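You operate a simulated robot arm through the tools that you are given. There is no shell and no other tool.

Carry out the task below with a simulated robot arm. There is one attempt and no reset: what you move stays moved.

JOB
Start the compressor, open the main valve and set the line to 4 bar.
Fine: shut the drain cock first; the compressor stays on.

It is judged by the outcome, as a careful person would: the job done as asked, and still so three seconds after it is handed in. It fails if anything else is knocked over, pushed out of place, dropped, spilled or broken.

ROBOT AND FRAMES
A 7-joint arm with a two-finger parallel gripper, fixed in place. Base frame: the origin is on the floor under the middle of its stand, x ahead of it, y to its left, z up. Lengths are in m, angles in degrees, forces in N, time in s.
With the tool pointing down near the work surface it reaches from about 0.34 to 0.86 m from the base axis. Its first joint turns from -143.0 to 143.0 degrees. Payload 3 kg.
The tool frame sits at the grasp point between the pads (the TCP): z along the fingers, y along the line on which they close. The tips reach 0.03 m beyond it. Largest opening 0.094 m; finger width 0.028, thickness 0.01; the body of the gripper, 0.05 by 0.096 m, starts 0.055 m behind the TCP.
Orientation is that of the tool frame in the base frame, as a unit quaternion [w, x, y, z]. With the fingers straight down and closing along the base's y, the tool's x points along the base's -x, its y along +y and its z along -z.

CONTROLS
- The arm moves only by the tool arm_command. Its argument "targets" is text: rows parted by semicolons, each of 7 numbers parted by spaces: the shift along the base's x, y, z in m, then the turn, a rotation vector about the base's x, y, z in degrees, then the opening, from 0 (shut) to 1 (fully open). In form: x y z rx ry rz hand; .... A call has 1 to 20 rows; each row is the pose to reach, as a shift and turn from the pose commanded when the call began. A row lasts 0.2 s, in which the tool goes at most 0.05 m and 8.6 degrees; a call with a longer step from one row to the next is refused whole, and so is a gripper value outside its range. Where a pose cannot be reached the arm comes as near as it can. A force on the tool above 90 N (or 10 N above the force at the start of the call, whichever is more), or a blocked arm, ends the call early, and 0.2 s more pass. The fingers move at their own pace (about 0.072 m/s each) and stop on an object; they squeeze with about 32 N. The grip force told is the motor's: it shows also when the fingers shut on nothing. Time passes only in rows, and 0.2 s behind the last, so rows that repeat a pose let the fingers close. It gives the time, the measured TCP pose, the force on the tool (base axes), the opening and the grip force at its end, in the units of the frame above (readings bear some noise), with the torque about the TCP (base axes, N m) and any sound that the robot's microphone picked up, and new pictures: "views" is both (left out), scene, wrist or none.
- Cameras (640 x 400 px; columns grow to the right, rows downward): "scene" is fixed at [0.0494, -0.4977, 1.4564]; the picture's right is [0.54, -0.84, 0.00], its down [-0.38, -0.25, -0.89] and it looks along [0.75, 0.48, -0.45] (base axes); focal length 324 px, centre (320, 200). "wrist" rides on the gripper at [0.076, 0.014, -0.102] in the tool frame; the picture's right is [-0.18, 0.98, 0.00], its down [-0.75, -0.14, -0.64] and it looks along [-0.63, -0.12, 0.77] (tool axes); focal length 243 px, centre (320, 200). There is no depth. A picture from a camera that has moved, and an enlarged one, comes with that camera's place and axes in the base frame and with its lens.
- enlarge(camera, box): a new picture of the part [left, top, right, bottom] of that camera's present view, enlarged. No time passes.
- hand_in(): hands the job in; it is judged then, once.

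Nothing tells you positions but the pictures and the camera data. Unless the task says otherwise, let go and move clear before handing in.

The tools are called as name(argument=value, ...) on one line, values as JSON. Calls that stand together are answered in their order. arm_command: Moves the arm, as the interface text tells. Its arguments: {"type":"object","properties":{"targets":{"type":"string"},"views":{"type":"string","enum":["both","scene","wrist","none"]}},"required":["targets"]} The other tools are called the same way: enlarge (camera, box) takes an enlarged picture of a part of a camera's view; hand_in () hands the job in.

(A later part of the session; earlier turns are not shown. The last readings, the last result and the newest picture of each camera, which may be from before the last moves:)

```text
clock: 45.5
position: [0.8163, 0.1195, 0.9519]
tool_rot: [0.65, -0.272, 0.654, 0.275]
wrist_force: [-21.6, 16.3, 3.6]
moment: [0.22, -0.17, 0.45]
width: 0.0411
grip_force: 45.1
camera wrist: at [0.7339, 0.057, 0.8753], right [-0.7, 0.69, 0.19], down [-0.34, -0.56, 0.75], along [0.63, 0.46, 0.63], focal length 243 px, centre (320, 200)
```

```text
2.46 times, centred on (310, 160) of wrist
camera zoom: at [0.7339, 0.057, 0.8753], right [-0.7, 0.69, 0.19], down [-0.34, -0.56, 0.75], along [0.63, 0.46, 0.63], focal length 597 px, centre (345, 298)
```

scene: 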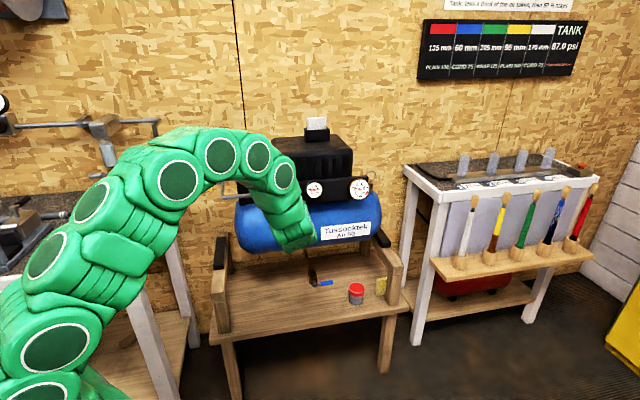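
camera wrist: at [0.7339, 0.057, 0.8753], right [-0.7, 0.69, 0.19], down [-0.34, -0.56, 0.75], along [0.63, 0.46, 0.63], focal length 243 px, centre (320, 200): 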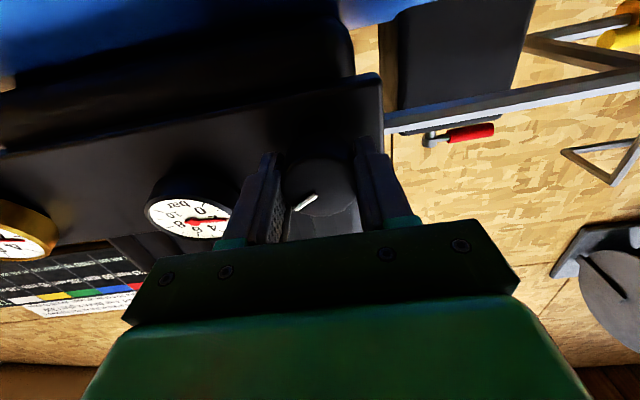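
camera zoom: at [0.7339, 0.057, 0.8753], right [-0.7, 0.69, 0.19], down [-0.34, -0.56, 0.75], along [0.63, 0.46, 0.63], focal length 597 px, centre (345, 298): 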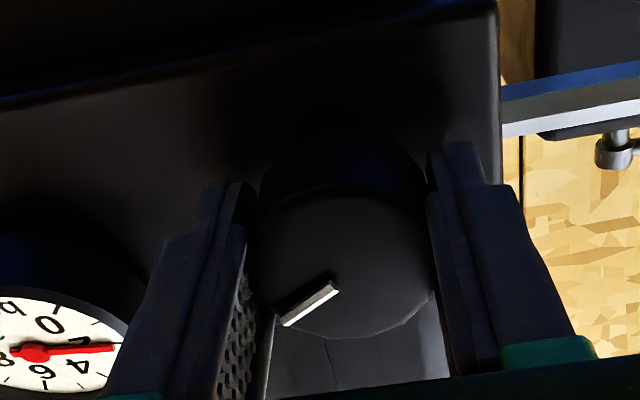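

The knob is gripped. The line has levelled off at 2 bar while the tank keeps climbing at about 2.5, so the regulator is currently set to about 2 bar. I'll turn it 16 degrees clockwise to learn its direction.

arm_command(targets="-0.001 0.001 0 0 0 0 0; -0.001 0.001 0 3 3 0 0; -0.001 0.001 0 7 7 0 0; -0.001 0.001 0 11.3 11.3 0 0; -0.001 0.001 0 11.3 11.3 0 0; -0.001 0.001 0 11.3 11.3 0 0; -0.001 0.001 0 11.3 11.3 0 0; -0.001 0.001 0 11.3 11.3 0 0", views="both")

enlarge(camera="scene", box=[300, 170, 380, 210])

enlarge(camera="wrist", box=[180, 80, 440, 240])

```text
clock: 47.3
position: [0.8166, 0.1194, 0.9532]
tool_rot: [0.608, -0.175, 0.685, 0.362]
wrist_force: [-15.3, -9.9, 19.9]
moment: [0.25, -0.23, -0.02]
width: 0.0414
grip_force: 45.0
camera wrist: at [0.7195, 0.0716, 0.8818], right [-0.63, 0.63, 0.45], down [-0.21, -0.7, 0.68], along [0.75, 0.34, 0.57], focal length 243 px, centre (320, 200)
```

scene: 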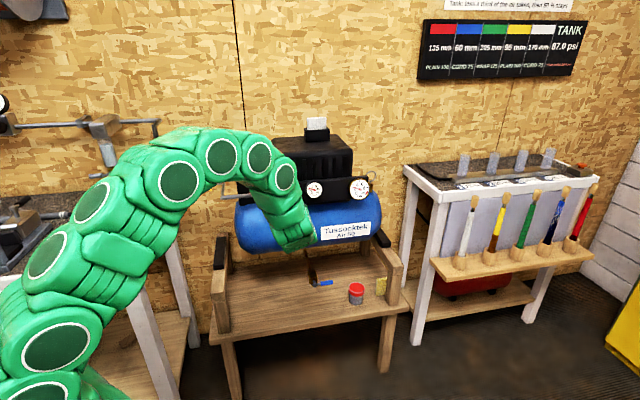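
wrist: 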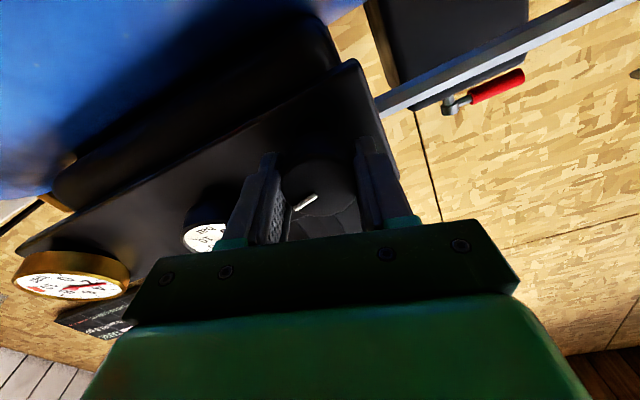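

```text
8.00 times, centred on (340, 190) of scene
camera zoom: at [0.0494, -0.4977, 1.4564], right [0.54, -0.84, 0.0], down [-0.38, -0.25, -0.89], along [0.75, 0.48, -0.45], focal length 2593 px, centre (160, 280)
```

zoom: 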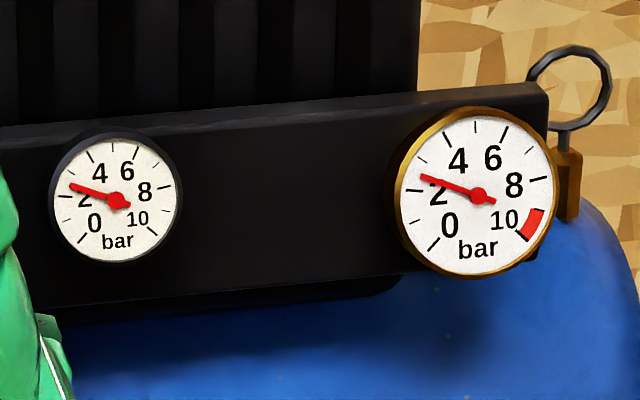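

```text
2.46 times, centred on (310, 160) of wrist
camera zoom: at [0.7195, 0.0716, 0.8818], right [-0.63, 0.63, 0.45], down [-0.21, -0.7, 0.68], along [0.75, 0.34, 0.57], focal length 597 px, centre (345, 298)
```

zoom: 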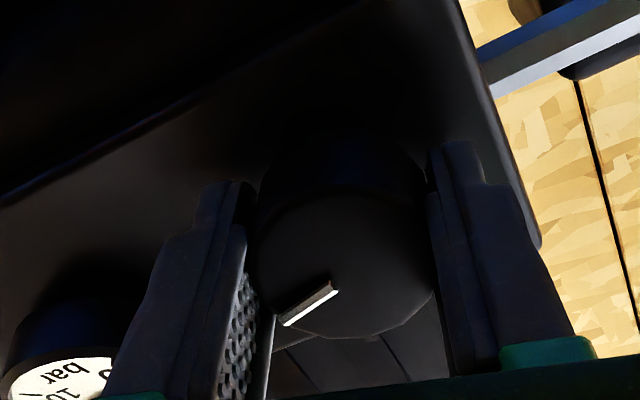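

Clockwise raises it: the line has jumped to about 2.5 bar, which is now limited by the tank at about 2.6. I'll hold here while the tank fills so I can see the new setting level off.

arm_command(targets="0 0 0 0 0 0 0; 0 0 0 0 0 0 0; 0 0 0 0 0 0 0; 0 0 0 0 0 0 0; 0 0 0 0 0 0 0; 0 0 0 0 0 0 0; 0 0 0 0 0 0 0; 0 0 0 0 0 0 0; 0 0 0 0 0 0 0; 0 0 0 0 0 0 0; 0 0 0 0 0 0 0; 0 0 0 0 0 0 0; 0 0 0 0 0 0 0; 0 0 0 0 0 0 0; 0 0 0 0 0 0 0; 0 0 0 0 0 0 0; 0 0 0 0 0 0 0; 0 0 0 0 0 0 0; 0 0 0 0 0 0 0; 0 0 0 0 0 0 0", views="none")

enlarge(camera="scene", box=[300, 170, 380, 210])

```text
clock: 51.5
position: [0.8167, 0.1203, 0.9518]
tool_rot: [0.607, -0.177, 0.684, 0.363]
wrist_force: [9.6, -17.0, 28.4]
moment: [0.5, -0.5, -0.4]
width: 0.041
grip_force: 45.1
```

```text
8.00 times, centred on (340, 190) of scene
camera zoom: at [0.0494, -0.4977, 1.4564], right [0.54, -0.84, 0.0], down [-0.38, -0.25, -0.89], along [0.75, 0.48, -0.45], focal length 2593 px, centre (160, 280)
```

zoom: 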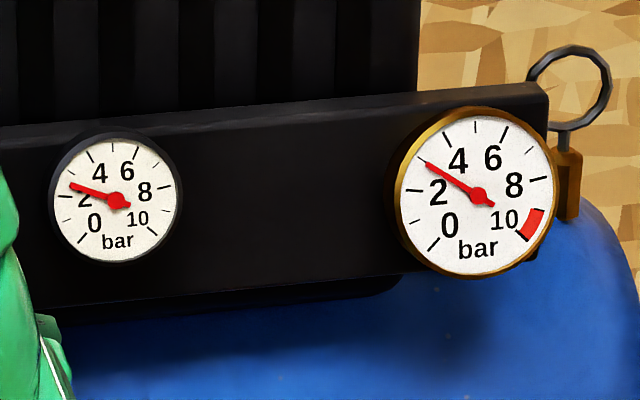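

The line holds at about 2.5 bar while the tank goes on past 3, so 16 degrees gives roughly 0.5 bar. Reaching 4 bar needs about 45 degrees more. I'll turn 40 degrees further now and trim once the tank is above 4.

arm_command(targets="0 0 0 5 5 0 0; 0 0 0 10 10 0 0; 0 0 0 15 15 0 0; 0 0 0 20 20 0 0; 0 0 0 25 25 0 0; 0 0 0 28.3 28.3 0 0; 0 0 0 28.3 28.3 0 0; 0 0 0 28.3 28.3 0 0", views="both")

enlarge(camera="scene", box=[300, 170, 380, 210])

enlarge(camera="wrist", box=[180, 80, 440, 240])

```text
clock: 53.3
position: [0.8165, 0.1198, 0.9524]
tool_rot: [0.446, 0.067, 0.703, 0.55]
wrist_force: [28.6, 4.4, 22.0]
moment: [0.35, -0.29, -0.58]
width: 0.041
grip_force: 45.2
camera wrist: at [0.6939, 0.0971, 0.9198], right [-0.28, 0.27, 0.92], down [0.05, -0.95, 0.3], along [0.96, 0.13, 0.25], focal length 243 px, centre (320, 200)
```

scene: 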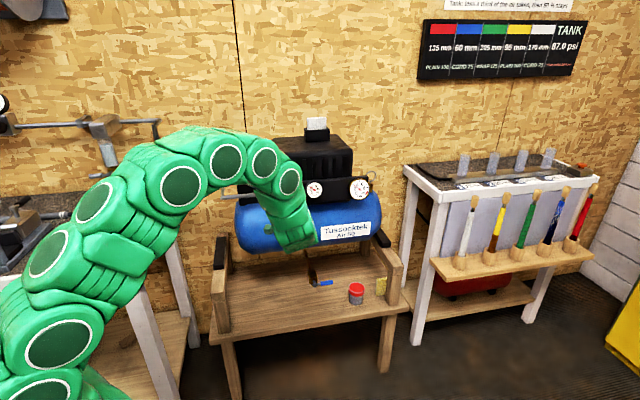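
wrist: 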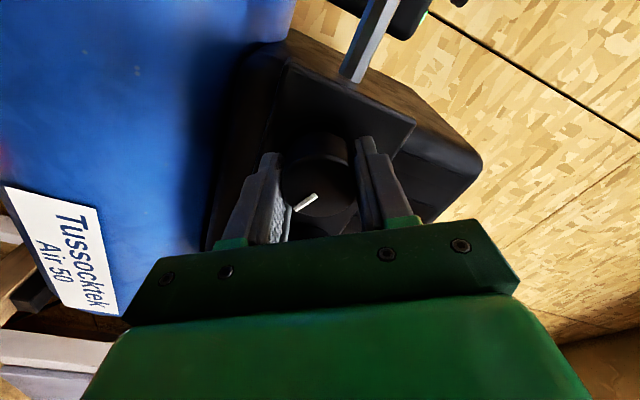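

```text
8.00 times, centred on (340, 190) of scene
camera zoom: at [0.0494, -0.4977, 1.4564], right [0.54, -0.84, 0.0], down [-0.38, -0.25, -0.89], along [0.75, 0.48, -0.45], focal length 2593 px, centre (160, 280)
```

zoom: 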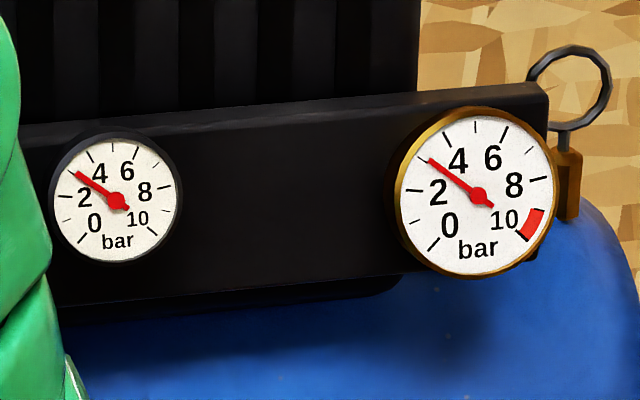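

```text
2.46 times, centred on (310, 160) of wrist
camera zoom: at [0.6939, 0.0971, 0.9198], right [-0.28, 0.27, 0.92], down [0.05, -0.95, 0.3], along [0.96, 0.13, 0.25], focal length 597 px, centre (345, 298)
```

zoom: 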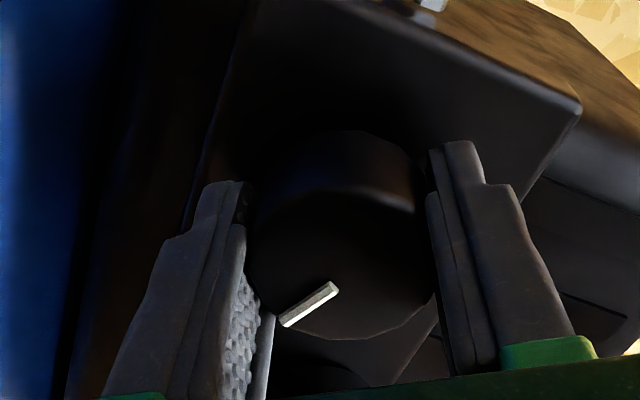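

The knob is turned, and line and tank both read about 3.2 bar. I'll wait for the tank to pass 4 bar.

arm_command(targets="0 0 0 0 0 0 0; 0 0 0 0 0 0 0; 0 0 0 0 0 0 0; 0 0 0 0 0 0 0; 0 0 0 0 0 0 0; 0 0 0 0 0 0 0; 0 0 0 0 0 0 0; 0 0 0 0 0 0 0; 0 0 0 0 0 0 0; 0 0 0 0 0 0 0; 0 0 0 0 0 0 0; 0 0 0 0 0 0 0; 0 0 0 0 0 0 0; 0 0 0 0 0 0 0; 0 0 0 0 0 0 0; 0 0 0 0 0 0 0; 0 0 0 0 0 0 0; 0 0 0 0 0 0 0; 0 0 0 0 0 0 0; 0 0 0 0 0 0 0", views="none")

arm_command(targets="0 0 0 0 0 0 0; 0 0 0 0 0 0 0; 0 0 0 0 0 0 0; 0 0 0 0 0 0 0; 0 0 0 0 0 0 0; 0 0 0 0 0 0 0; 0 0 0 0 0 0 0; 0 0 0 0 0 0 0; 0 0 0 0 0 0 0; 0 0 0 0 0 0 0; 0 0 0 0 0 0 0; 0 0 0 0 0 0 0; 0 0 0 0 0 0 0; 0 0 0 0 0 0 0; 0 0 0 0 0 0 0; 0 0 0 0 0 0 0; 0 0 0 0 0 0 0; 0 0 0 0 0 0 0; 0 0 0 0 0 0 0; 0 0 0 0 0 0 0", views="none")

enlarge(camera="scene", box=[300, 170, 380, 210])

```text
clock: 57.5
position: [0.8175, 0.1199, 0.9521]
tool_rot: [0.447, 0.067, 0.703, 0.549]
wrist_force: [4.8, 6.9, 13.3]
moment: [0.16, -0.16, -0.11]
width: 0.0414
grip_force: 45.2
```

```text
clock: 61.7
position: [0.8163, 0.1199, 0.9524]
tool_rot: [0.447, 0.069, 0.703, 0.549]
wrist_force: [-6.2, 0.7, 4.7]
moment: [0.08, -0.09, 0.14]
width: 0.0415
grip_force: 45.3
```

```text
8.00 times, centred on (340, 190) of scene
camera zoom: at [0.0494, -0.4977, 1.4564], right [0.54, -0.84, 0.0], down [-0.38, -0.25, -0.89], along [0.75, 0.48, -0.45], focal length 2593 px, centre (160, 280)
```

zoom: 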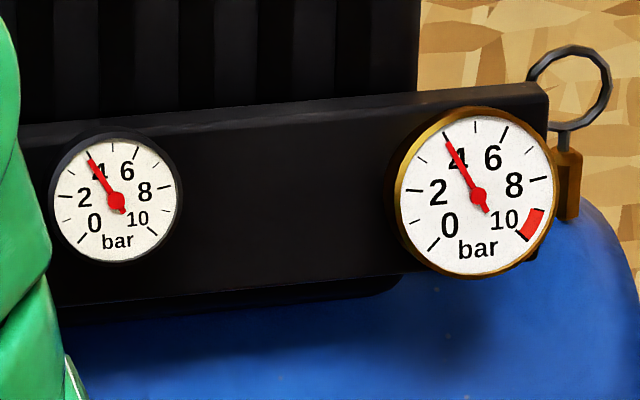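

The line needle is close to the 4 mark and the tank is at about 4.1. I'll wait a little more and then read the line gauge at higher magnification.

arm_command(targets="0 0 0 0 0 0 0; 0 0 0 0 0 0 0; 0 0 0 0 0 0 0; 0 0 0 0 0 0 0; 0 0 0 0 0 0 0; 0 0 0 0 0 0 0; 0 0 0 0 0 0 0; 0 0 0 0 0 0 0; 0 0 0 0 0 0 0; 0 0 0 0 0 0 0; 0 0 0 0 0 0 0; 0 0 0 0 0 0 0; 0 0 0 0 0 0 0; 0 0 0 0 0 0 0; 0 0 0 0 0 0 0; 0 0 0 0 0 0 0; 0 0 0 0 0 0 0; 0 0 0 0 0 0 0; 0 0 0 0 0 0 0; 0 0 0 0 0 0 0", views="none")

enlarge(camera="scene", box=[304, 184, 324, 196])

enlarge(camera="scene", box=[300, 170, 380, 210])

```text
clock: 65.9
position: [0.816, 0.12, 0.9517]
tool_rot: [0.447, 0.069, 0.703, 0.549]
wrist_force: [-7.6, -1.2, 2.1]
moment: [0.03, -0.05, 0.1]
width: 0.041
grip_force: 45.1
```

```text
16.00 times, centred on (314, 190) of scene
camera zoom: at [0.0494, -0.4977, 1.4564], right [0.54, -0.84, 0.0], down [-0.38, -0.25, -0.89], along [0.75, 0.48, -0.45], focal length 5186 px, centre (416, 360)
```

zoom: 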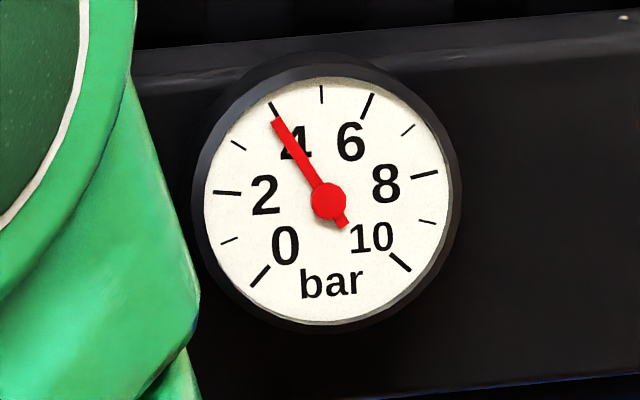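

```text
8.00 times, centred on (340, 190) of scene
camera zoom: at [0.0494, -0.4977, 1.4564], right [0.54, -0.84, 0.0], down [-0.38, -0.25, -0.89], along [0.75, 0.48, -0.45], focal length 2593 px, centre (160, 280)
```

zoom: 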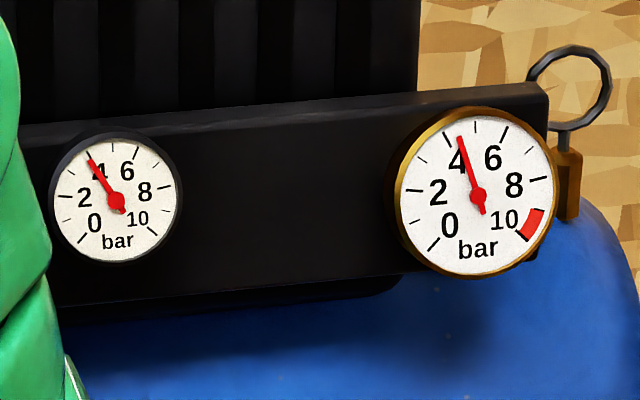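

The tank is now at about 4.6 bar and the line holds very near 4, perhaps a hair under. I'll magnify once more to judge it exactly.

enlarge(camera="scene", box=[309, 185, 319, 191.5])

enlarge(camera="scene", box=[306, 180, 322, 198])

```text
16.00 times, centred on (314, 188) of scene
camera zoom: at [0.0494, -0.4977, 1.4564], right [0.54, -0.84, 0.0], down [-0.38, -0.25, -0.89], along [0.75, 0.48, -0.45], focal length 5186 px, centre (416, 388)
```

zoom: 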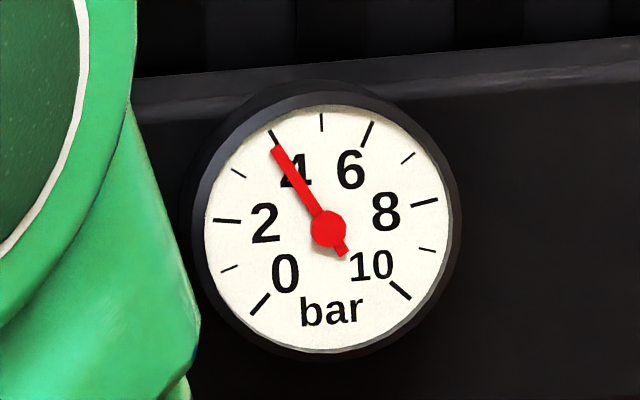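

```text
16.00 times, centred on (314, 189) of scene
camera zoom: at [0.0494, -0.4977, 1.4564], right [0.54, -0.84, 0.0], down [-0.38, -0.25, -0.89], along [0.75, 0.48, -0.45], focal length 5186 px, centre (416, 376)
```

zoom: 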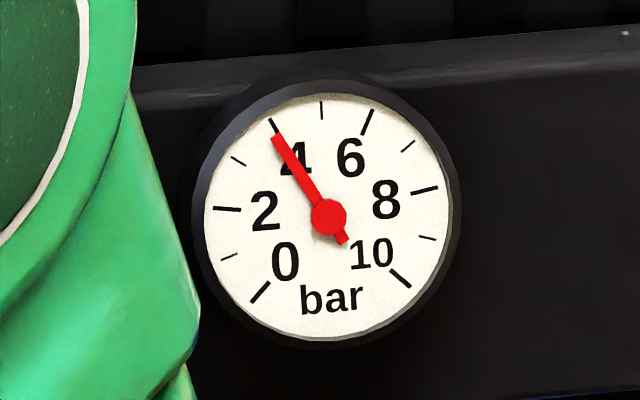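

The needle lies on the 4 bar mark within a few hundredths. I'll let go of the knob, back straight out and re-check the gauge unloaded.

arm_command(targets="0 0 0 0 0 0 0.6; 0 0 0 0 0 0 0.65; 0 0 0 0 0 0 0.65; -0.015 -0.015 0 0 0 0 0.65; -0.04 -0.04 0 0 0 0 0.65; -0.07 -0.07 0 0 0 0 0.65; -0.1 -0.1 0 0 0 0 0.65; -0.1 -0.1 0 0 0 0 0.65", views="both")

enlarge(camera="scene", box=[306, 180, 322, 198])

enlarge(camera="wrist", box=[200, 20, 440, 200])

```text
clock: 67.7
position: [0.7149, 0.0209, 0.9516]
tool_rot: [0.448, 0.069, 0.702, 0.549]
wrist_force: [-0.1, -0.3, 0.6]
moment: [-0.01, 0.0, 0.02]
width: 0.0612
grip_force: 0.0
camera wrist: at [0.5922, -0.0011, 0.9189], right [-0.28, 0.27, 0.92], down [0.05, -0.95, 0.3], along [0.96, 0.13, 0.25], focal length 243 px, centre (320, 200)
```

scene: 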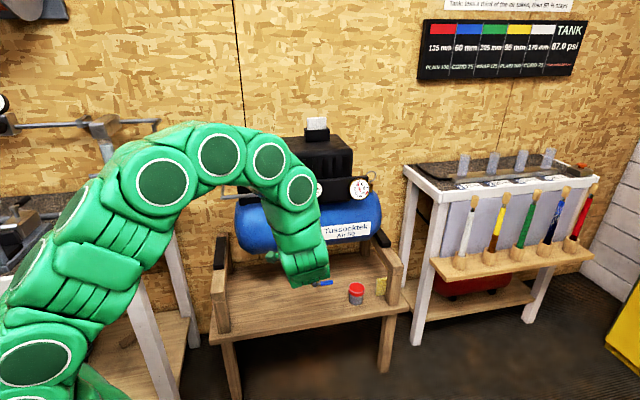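
wrist: 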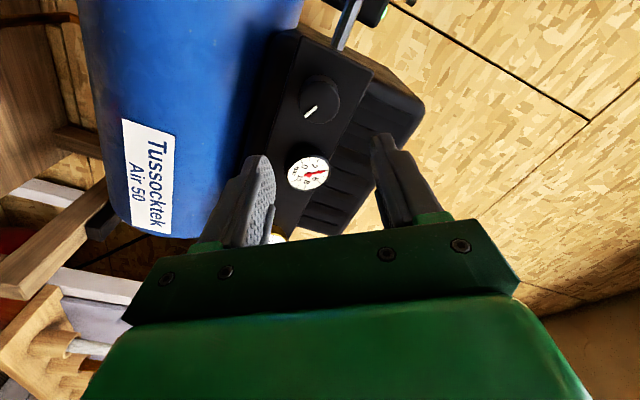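

```text
16.00 times, centred on (314, 189) of scene
camera zoom: at [0.0494, -0.4977, 1.4564], right [0.54, -0.84, 0.0], down [-0.38, -0.25, -0.89], along [0.75, 0.48, -0.45], focal length 5186 px, centre (416, 376)
```

zoom: 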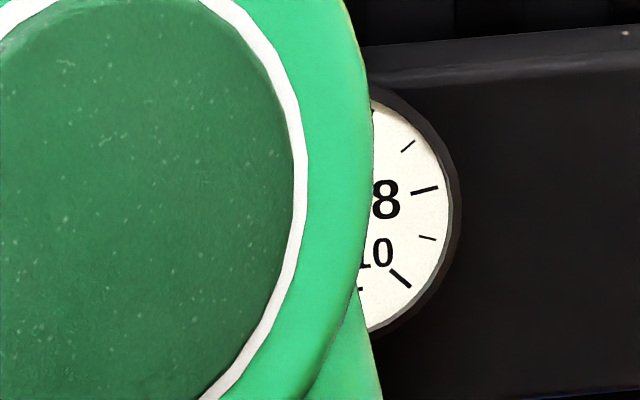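

```text
2.22 times, centred on (320, 110) of wrist
camera zoom: at [0.5922, -0.0011, 0.9189], right [-0.28, 0.27, 0.92], down [0.05, -0.95, 0.3], along [0.96, 0.13, 0.25], focal length 539 px, centre (320, 400)
```

zoom: 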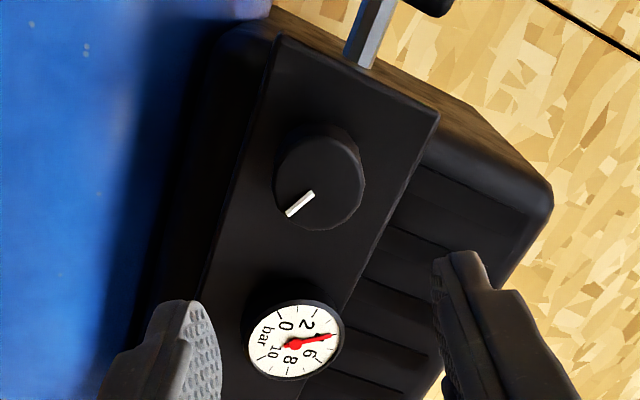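

I've let go and the knob is free. I'll read the line gauge from the wrist camera.

enlarge(camera="wrist", box=[284, 150, 334, 192])

arm_command(targets="-0.02 -0.02 0.01 0 0 0 0.65; -0.03 -0.02 0.045 -5 -5 0 0.65; -0.05 -0.02 0.085 -10 -10 0 0.65; -0.07 -0.02 0.125 -15 -15 0 0.65; -0.09 -0.01 0.165 -20 -20 0 0.65; -0.11 0 0.205 -25 -25 0 0.65; -0.13 0.01 0.245 -30 -30 0 0.65; -0.15 0.02 0.285 -35 -35 0 0.65; -0.17 0.04 0.32 -39.5 -39.5 0 0.65; -0.17 0.04 0.32 -39.5 -39.5 0 0.65", views="both")

enlarge(camera="scene", box=[306, 180, 322, 198])

enlarge(camera="scene", box=[160, 130, 380, 300])

```text
9.52 times, centred on (309, 171) of wrist
camera zoom: at [0.5922, -0.0011, 0.9189], right [-0.28, 0.27, 0.92], down [0.05, -0.95, 0.3], along [0.96, 0.13, 0.25], focal length 2311 px, centre (425, 476)
```

zoom: 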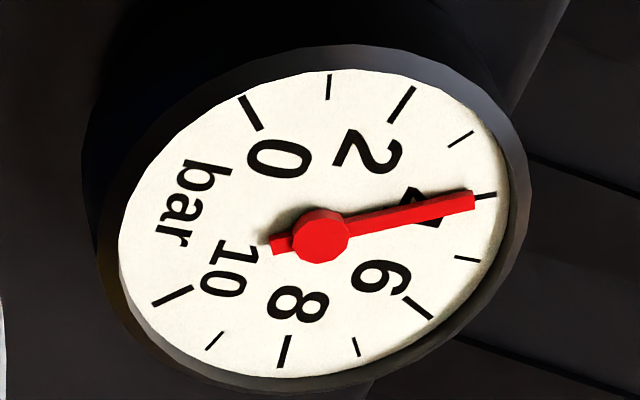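

```text
clock: 69.9
position: [0.5455, 0.0608, 1.2709]
tool_rot: [0.65, -0.269, 0.655, 0.274]
wrist_force: [-0.4, -1.2, 0.3]
moment: [-0.01, 0.01, -0.05]
width: 0.0612
grip_force: 0.2
camera wrist: at [0.4632, -0.0025, 1.1945], right [-0.7, 0.69, 0.19], down [-0.34, -0.56, 0.75], along [0.63, 0.46, 0.63], focal length 243 px, centre (320, 200)
```

scene: 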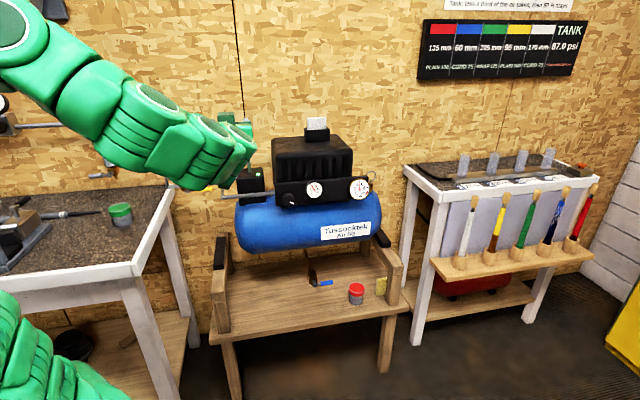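
wrist: 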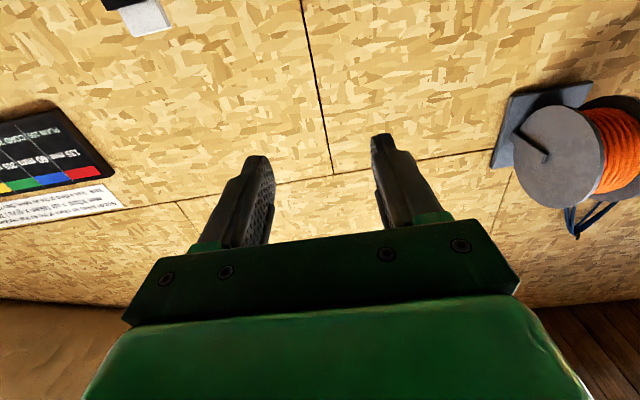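

```text
16.00 times, centred on (314, 189) of scene
camera zoom: at [0.0494, -0.4977, 1.4564], right [0.54, -0.84, 0.0], down [-0.38, -0.25, -0.89], along [0.75, 0.48, -0.45], focal length 5186 px, centre (416, 376)
```

zoom: 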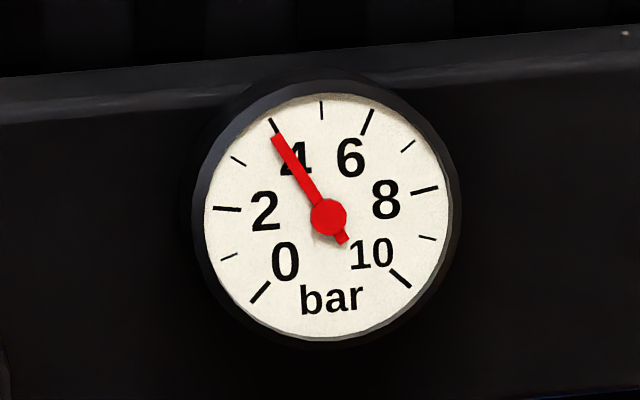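

```text
2.35 times, centred on (270, 215) of scene
camera zoom: at [0.0494, -0.4977, 1.4564], right [0.54, -0.84, 0.0], down [-0.38, -0.25, -0.89], along [0.75, 0.48, -0.45], focal length 763 px, centre (438, 165)
```

zoom: 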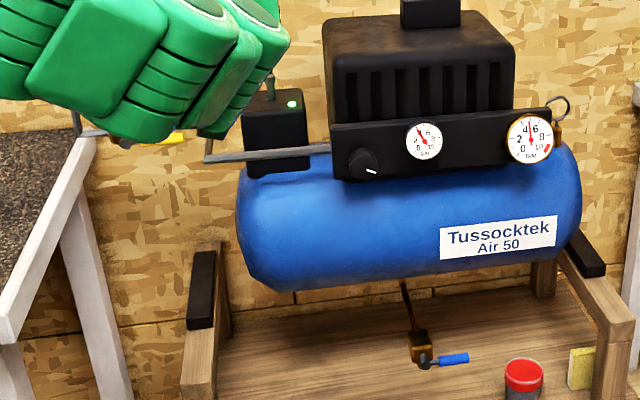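

After release the line needle still sits at or just under 4, but my careful angle estimate gives about 3.85–3.9 bar, so it may need a small trim. I'll bring the wrist camera in front of the gauge for a head-on reading.

arm_command(targets="0.028 -0.0074 -0.0257 -3.1 3.1 0 0.65; 0.056 -0.0148 -0.0513 -6.3 6.3 0 0.65; 0.0839 -0.0222 -0.077 -9.4 9.4 0 0.65; 0.1119 -0.0296 -0.1027 -12.6 12.6 0 0.65; 0.1399 -0.0369 -0.1283 -15.7 15.7 0 0.65; 0.1679 -0.0443 -0.154 -18.9 18.9 0 0.65; 0.1958 -0.0517 -0.1797 -22 22 0 0.65; 0.2238 -0.0591 -0.2053 -25.2 25.2 0 0.65; 0.2518 -0.0665 -0.231 -28.3 28.3 0 0.65; 0.2518 -0.0665 -0.231 -28.3 28.3 0 0.65", views="both")

enlarge(camera="wrist", box=[260, 60, 380, 160])

```text
clock: 72.1
position: [0.7958, -0.0052, 1.0405]
tool_rot: [0.387, -0.344, 0.84, 0.165]
wrist_force: [1.3, -0.5, 1.4]
moment: [-0.01, 0.0, -0.02]
width: 0.061
grip_force: 0.0
camera wrist: at [0.6963, -0.0861, 1.0473], right [-0.61, 0.78, 0.15], down [0.1, -0.11, 0.99], along [0.79, 0.62, -0.01], focal length 243 px, centre (320, 200)
```

scene: 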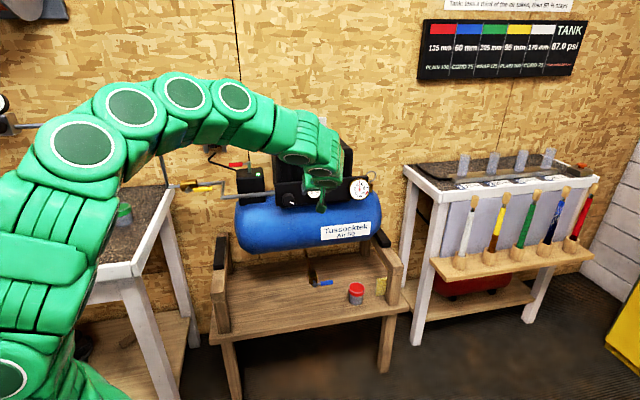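
wrist: 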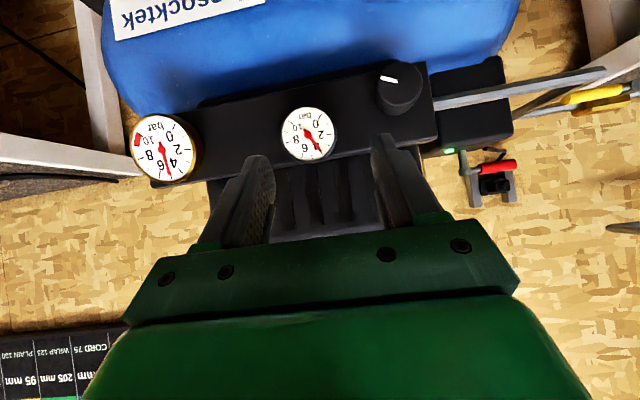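

```text
4.00 times, centred on (320, 110) of wrist
camera zoom: at [0.6963, -0.0861, 1.0473], right [-0.61, 0.78, 0.15], down [0.1, -0.11, 0.99], along [0.79, 0.62, -0.01], focal length 970 px, centre (320, 560)
```

zoom: 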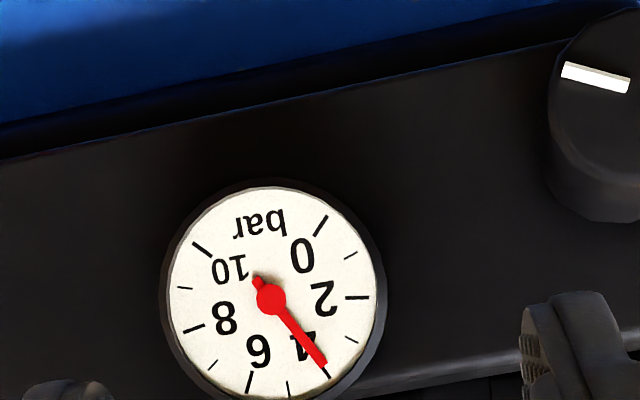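

This is a good head-on view. I'll magnify the line gauge.

enlarge(camera="wrist", box=[288, 119, 328, 149])

enlarge(camera="wrist", box=[125, 105, 205, 190])

```text
13.33 times, centred on (308, 134) of wrist
camera zoom: at [0.6963, -0.0861, 1.0473], right [-0.61, 0.78, 0.15], down [0.1, -0.11, 0.99], along [0.79, 0.62, -0.01], focal length 3235 px, centre (480, 1080)
```

zoom: 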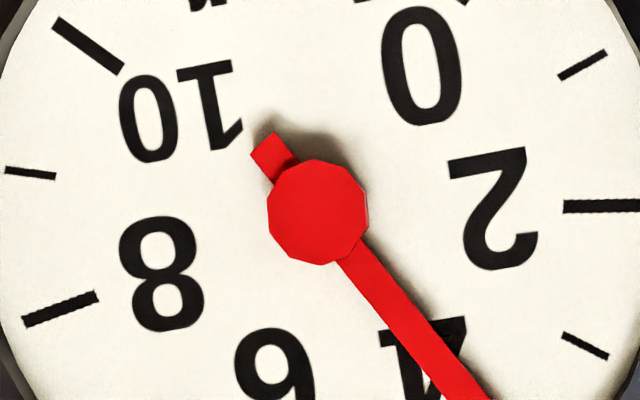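

```text
4.71 times, centred on (165, 148) of wrist
camera zoom: at [0.6963, -0.0861, 1.0473], right [-0.61, 0.78, 0.15], down [0.1, -0.11, 0.99], along [0.79, 0.62, -0.01], focal length 1142 px, centre (1049, 447)
```

zoom: 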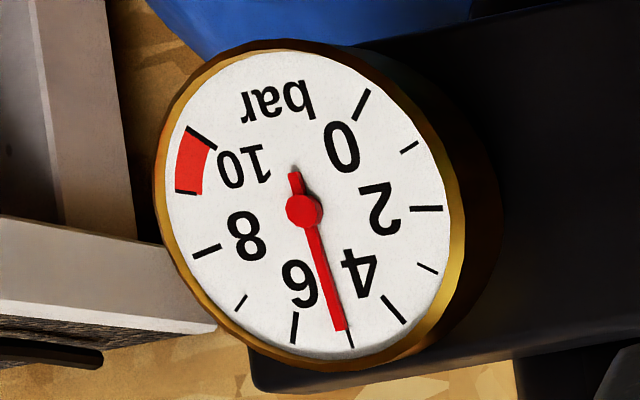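

enlarge(camera="wrist", box=[276, 110, 340, 160])

enlarge(camera="wrist", box=[300, 132, 332, 156])

```text
8.00 times, centred on (308, 135) of wrist
camera zoom: at [0.6963, -0.0861, 1.0473], right [-0.61, 0.78, 0.15], down [0.1, -0.11, 0.99], along [0.79, 0.62, -0.01], focal length 1941 px, centre (416, 720)
```

zoom: 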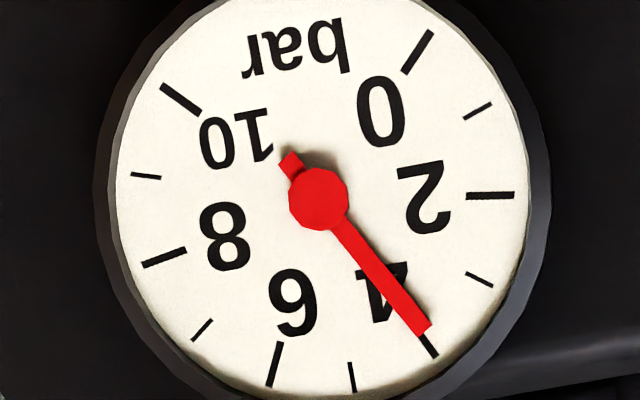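

```text
16.00 times, centred on (316, 144) of wrist
camera zoom: at [0.6963, -0.0861, 1.0473], right [-0.61, 0.78, 0.15], down [0.1, -0.11, 0.99], along [0.79, 0.62, -0.01], focal length 3882 px, centre (384, 1096)
```

zoom: 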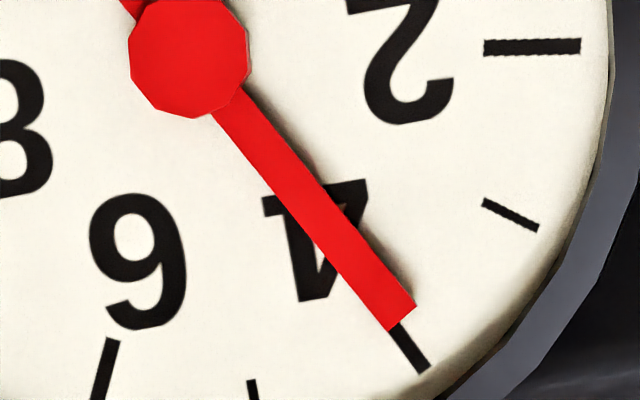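

Head-on, the line reads about 3.92 bar with the tank at 5.2, so it is a touch low. A trim of about 2.5 degrees clockwise will put it on 4. I'll line the gripper up in front of the knob again.

arm_command(targets="-0.0102 0.0105 -0.0176 5.66 -5.66 0 0.65; -0.0204 0.0209 -0.0352 11.3 -11.3 0 0.65; -0.0305 0.0314 -0.0528 17 -17 0 0.65; -0.0407 0.0418 -0.0704 22.6 -22.6 0 0.65; -0.0509 0.0523 -0.088 28.3 -28.3 0 0.65; -0.0509 0.0523 -0.088 28.3 -28.3 0 0.65", views="wrist")

```text
clock: 73.5
position: [0.7446, 0.0476, 0.9527]
tool_rot: [0.651, -0.27, 0.654, 0.275]
wrist_force: [-0.4, -0.5, 0.1]
moment: [-0.04, -0.04, 0.0]
width: 0.0612
grip_force: 0.1
camera wrist: at [0.6626, -0.0168, 0.8752], right [-0.7, 0.69, 0.19], down [-0.35, -0.56, 0.75], along [0.63, 0.46, 0.63], focal length 243 px, centre (320, 200)
```

wrist: 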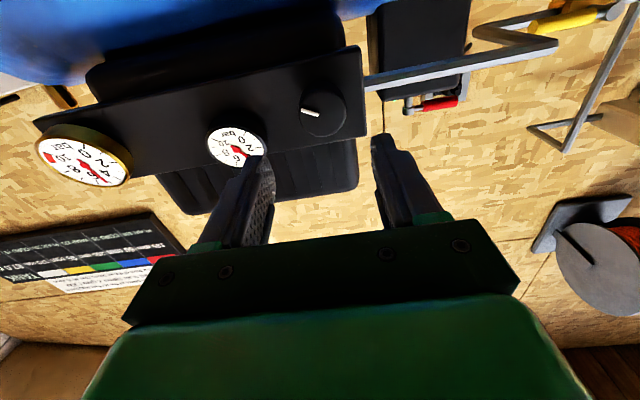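

Aligned again. I'll move in around the knob and close on it without turning yet.

arm_command(targets="0.02 0.02 0 0 0 0 0.65; 0.04 0.04 0 0 0 0 0.65; 0.06 0.06 0 0 0 0 0.65; 0.0728 0.0728 -0.0005 0 0 0 0.65; 0.0728 0.0728 -0.0005 0 0 0 0.65; 0.0728 0.0728 -0.0005 0 0 0 0.5; 0.0728 0.0728 -0.0005 0 0 0 0.45; 0.0728 0.0728 -0.0005 0 0 0 0; 0.0728 0.0728 -0.0005 0 0 0 0; 0.0728 0.0728 -0.0005 0 0 0 0", views="both")

enlarge(camera="scene", box=[306, 180, 322, 198])

```text
clock: 75.7
position: [0.8173, 0.1201, 0.9525]
tool_rot: [0.649, -0.272, 0.654, 0.277]
wrist_force: [-56.5, 22.7, 5.2]
moment: [0.45, -0.37, 0.82]
width: 0.0415
grip_force: 45.2
camera wrist: at [0.7348, 0.0574, 0.8751], right [-0.7, 0.69, 0.19], down [-0.34, -0.56, 0.75], along [0.63, 0.46, 0.63], focal length 243 px, centre (320, 200)
```

scene: 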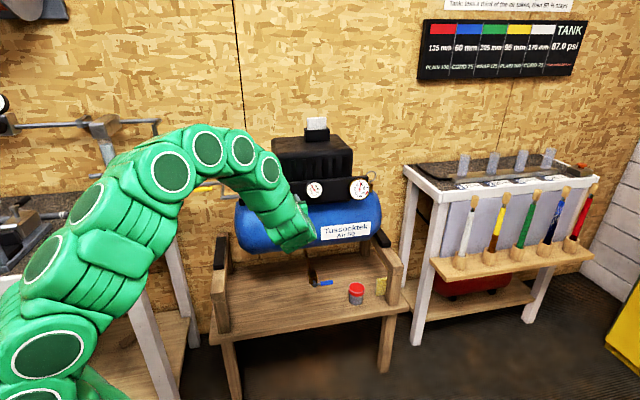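
wrist: 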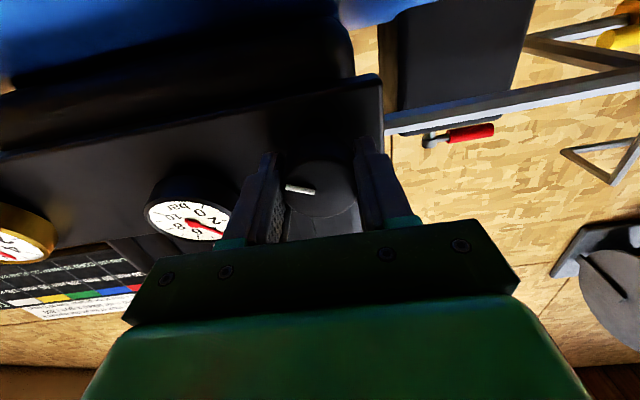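

```text
16.00 times, centred on (314, 189) of scene
camera zoom: at [0.0494, -0.4977, 1.4564], right [0.54, -0.84, 0.0], down [-0.38, -0.25, -0.89], along [0.75, 0.48, -0.45], focal length 5186 px, centre (416, 376)
```

zoom: 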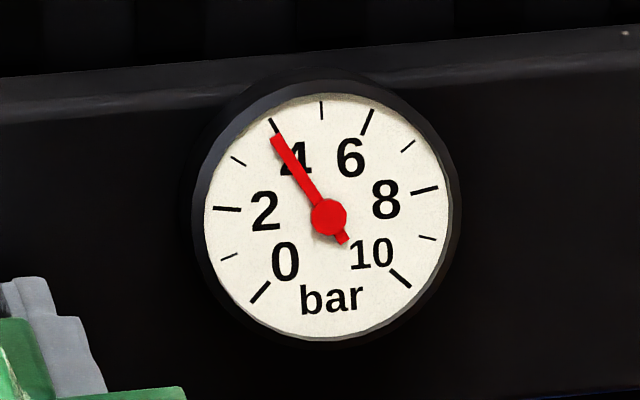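

Gripped again. There is a sideways load because I'm about 3 mm off centre, so I'll relax that first and then turn 2.5 degrees clockwise.

arm_command(targets="-0.001 0.001 0 0 0 0 0; -0.0022 0.0022 0 0 0 0 0; -0.0022 0.0022 0 0 0 0 0; -0.0022 0.0022 0 0.9 0.9 0 0; -0.0022 0.0022 0 1.8 1.8 0 0; -0.0022 0.0022 0 1.8 1.8 0 0; -0.0022 0.0022 0 1.8 1.8 0 0; -0.0022 0.0022 0 1.8 1.8 0 0; -0.0022 0.0022 0 1.8 1.8 0 0", views="wrist")

enlarge(camera="scene", box=[306, 180, 322, 198])

```text
clock: 77.7
position: [0.8177, 0.1207, 0.9536]
tool_rot: [0.644, -0.254, 0.661, 0.29]
wrist_force: [-21.8, -5.5, 0.2]
moment: [0.09, -0.04, 0.39]
width: 0.0412
grip_force: 45.1
camera wrist: at [0.7318, 0.0605, 0.8757], right [-0.69, 0.68, 0.24], down [-0.32, -0.58, 0.75], along [0.65, 0.44, 0.62], focal length 243 px, centre (320, 200)
```

wrist: 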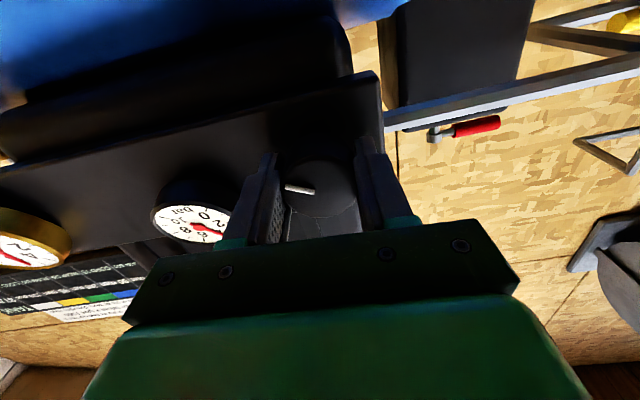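

```text
16.00 times, centred on (314, 189) of scene
camera zoom: at [0.0494, -0.4977, 1.4564], right [0.54, -0.84, 0.0], down [-0.38, -0.25, -0.89], along [0.75, 0.48, -0.45], focal length 5186 px, centre (416, 376)
```

zoom: 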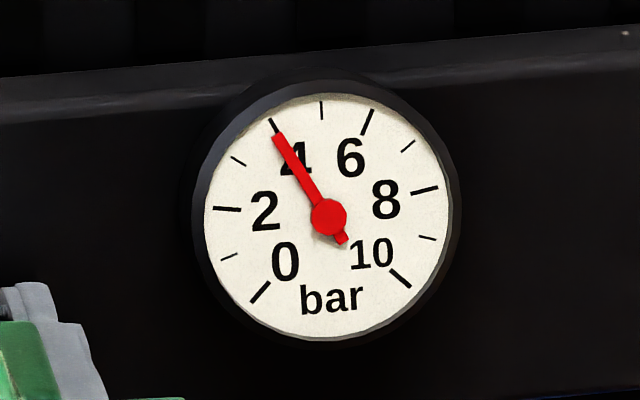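

The needle has moved up onto the 4 mark. I'll release, back straight out, and do a final head-on reading.

arm_command(targets="0 0 0 0 0 0 0.6; 0 0 0 0 0 0 0.65; 0 0 0 0 0 0 0.65; -0.015 -0.015 0 0 0 0 0.65; -0.035 -0.035 0 0 0 0 0.65; -0.06 -0.06 0.01 0 0 0 0.65; -0.085 -0.085 0.02 0 0 0 0.65; -0.075 -0.095 0.038 -5.66 5.66 0 0.65; -0.062 -0.105 0.055 -11.3 11.3 0 0.65; -0.048 -0.114 0.07 -17 17 0 0.65; -0.035 -0.12 0.08 -22.6 22.6 0 0.65; -0.0219 -0.1249 0.088 -28.3 28.3 0 0.65; -0.0219 -0.1249 0.088 -28.3 28.3 0 0.65", views="both")

enlarge(camera="wrist", box=[276, 110, 340, 160])

enlarge(camera="wrist", box=[120, 50, 640, 210])

```text
clock: 80.5
position: [0.7962, -0.0034, 1.0399]
tool_rot: [0.383, -0.325, 0.847, 0.173]
wrist_force: [-0.2, -0.3, 0.0]
moment: [0.03, 0.01, 0.0]
width: 0.0609
grip_force: 0.1
camera wrist: at [0.693, -0.0819, 1.0478], right [-0.58, 0.79, 0.18], down [0.13, -0.14, 0.98], along [0.8, 0.59, -0.02], focal length 243 px, centre (320, 200)
```

scene: 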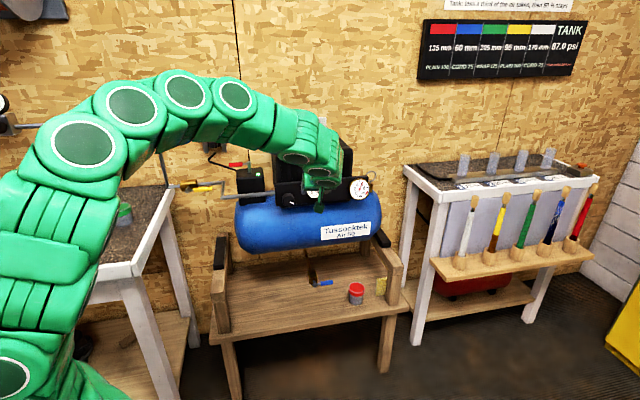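
wrist: 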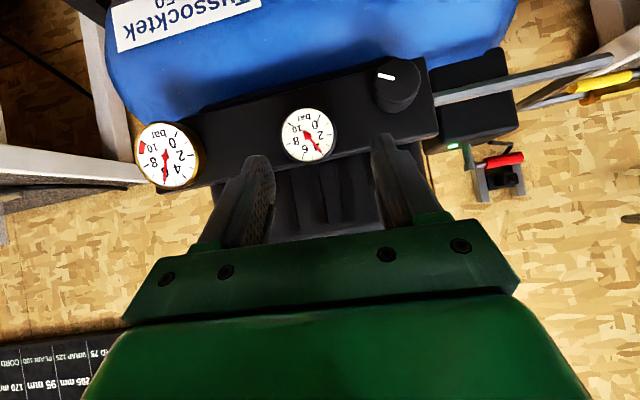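

```text
8.00 times, centred on (308, 135) of wrist
camera zoom: at [0.693, -0.0819, 1.0478], right [-0.58, 0.79, 0.18], down [0.13, -0.14, 0.98], along [0.8, 0.59, -0.02], focal length 1941 px, centre (416, 720)
```

zoom: 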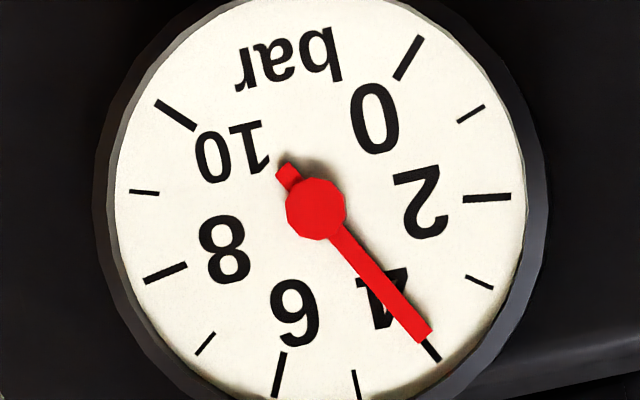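

```text
1.23 times, centred on (380, 130) of wrist
camera zoom: at [0.693, -0.0819, 1.0478], right [-0.58, 0.79, 0.18], down [0.13, -0.14, 0.98], along [0.8, 0.59, -0.02], focal length 299 px, centre (246, 286)
```

zoom: 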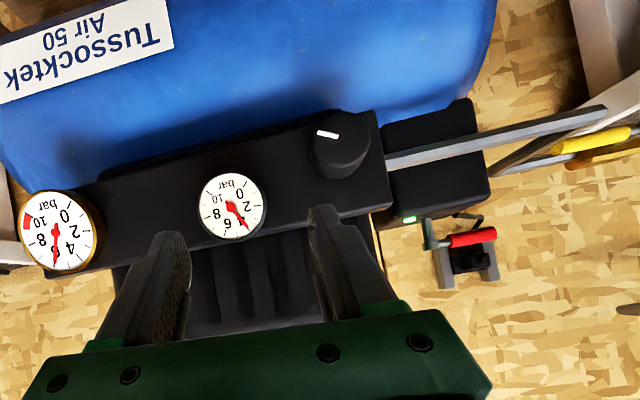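

enlarge(camera="wrist", box=[300, 132, 332, 156])

enlarge(camera="wrist", box=[290, 118, 326, 154])

```text
16.00 times, centred on (316, 144) of wrist
camera zoom: at [0.693, -0.0819, 1.0478], right [-0.58, 0.79, 0.18], down [0.13, -0.14, 0.98], along [0.8, 0.59, -0.02], focal length 3882 px, centre (384, 1096)
```

zoom: 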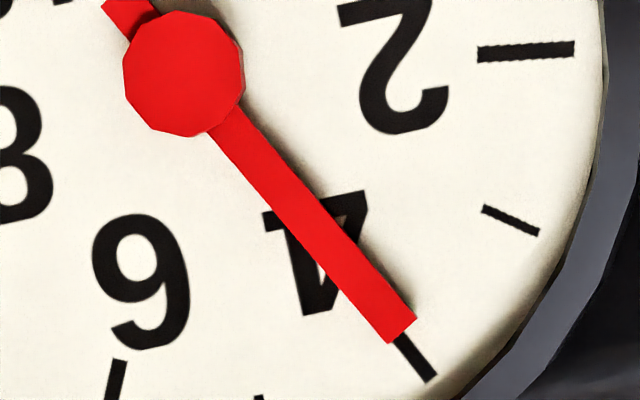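

```text
11.11 times, centred on (308, 136) of wrist
camera zoom: at [0.693, -0.0819, 1.0478], right [-0.58, 0.79, 0.18], down [0.13, -0.14, 0.98], along [0.8, 0.59, -0.02], focal length 2696 px, centre (453, 911)
```

zoom: 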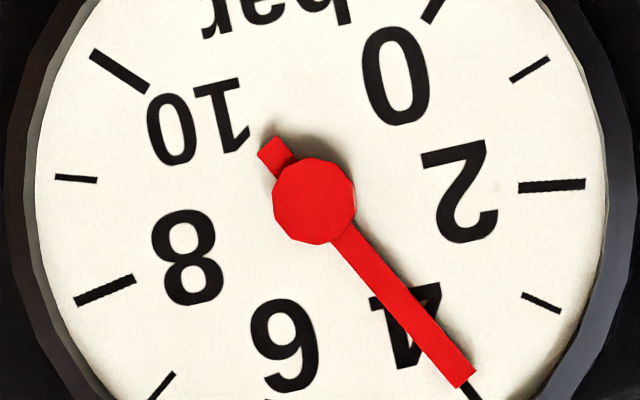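

The line now reads about 3.95–4.0 bar with the needle touching the 4 tick, and the tank is above 5. I'll move the arm well clear and do a final check of every control.

arm_command(targets="-0.02 -0.02 0.01 0 0 0 0.65; -0.045 -0.04 0.03 0 0 0 0.65; -0.075 -0.05 0.06 0 0 0 0.65; -0.105 -0.05 0.095 0 0 0 0.65; -0.135 -0.045 0.13 0 0 0 0.65; -0.165 -0.035 0.165 0 0 0 0.65; -0.195 -0.02 0.2 0 0 0 0.65; -0.225 0 0.235 0 0 0 0.65; -0.25 0.02 0.265 0 0 0 0.65; -0.275 0.045 0.29 0 0 0 0.65; -0.275 0.045 0.29 0 0 0 0.65; -0.275 0.045 0.29 0 0 0 0.65", views="both")

enlarge(camera="scene", box=[306, 180, 322, 198])

enlarge(camera="scene", box=[160, 130, 400, 310])

enlarge(camera="scene", box=[300, 170, 380, 210])

```text
refused: row 8 steps farther than a row can; nothing moved
```

```text
16.00 times, centred on (314, 189) of scene
camera zoom: at [0.0494, -0.4977, 1.4564], right [0.54, -0.84, 0.0], down [-0.38, -0.25, -0.89], along [0.75, 0.48, -0.45], focal length 5186 px, centre (416, 376)
```

zoom: 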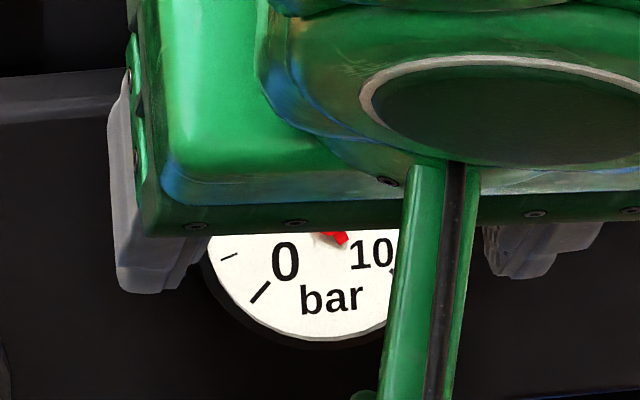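

```text
2.22 times, centred on (280, 220) of scene
camera zoom: at [0.0494, -0.4977, 1.4564], right [0.54, -0.84, 0.0], down [-0.38, -0.25, -0.89], along [0.75, 0.48, -0.45], focal length 720 px, centre (409, 156)
```

zoom: 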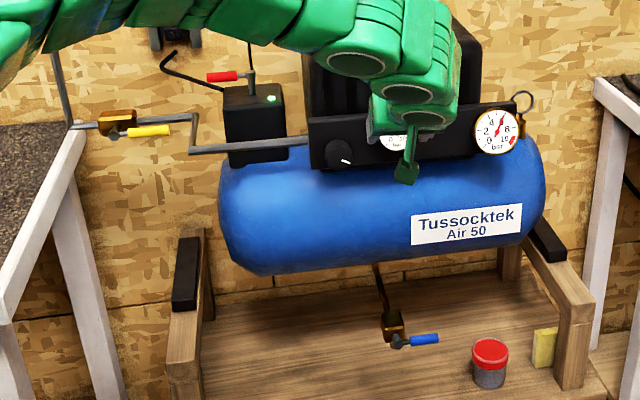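

```text
8.00 times, centred on (340, 190) of scene
camera zoom: at [0.0494, -0.4977, 1.4564], right [0.54, -0.84, 0.0], down [-0.38, -0.25, -0.89], along [0.75, 0.48, -0.45], focal length 2593 px, centre (160, 280)
```

zoom: 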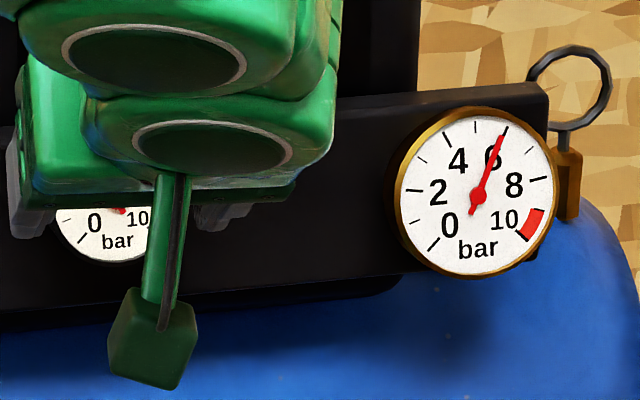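

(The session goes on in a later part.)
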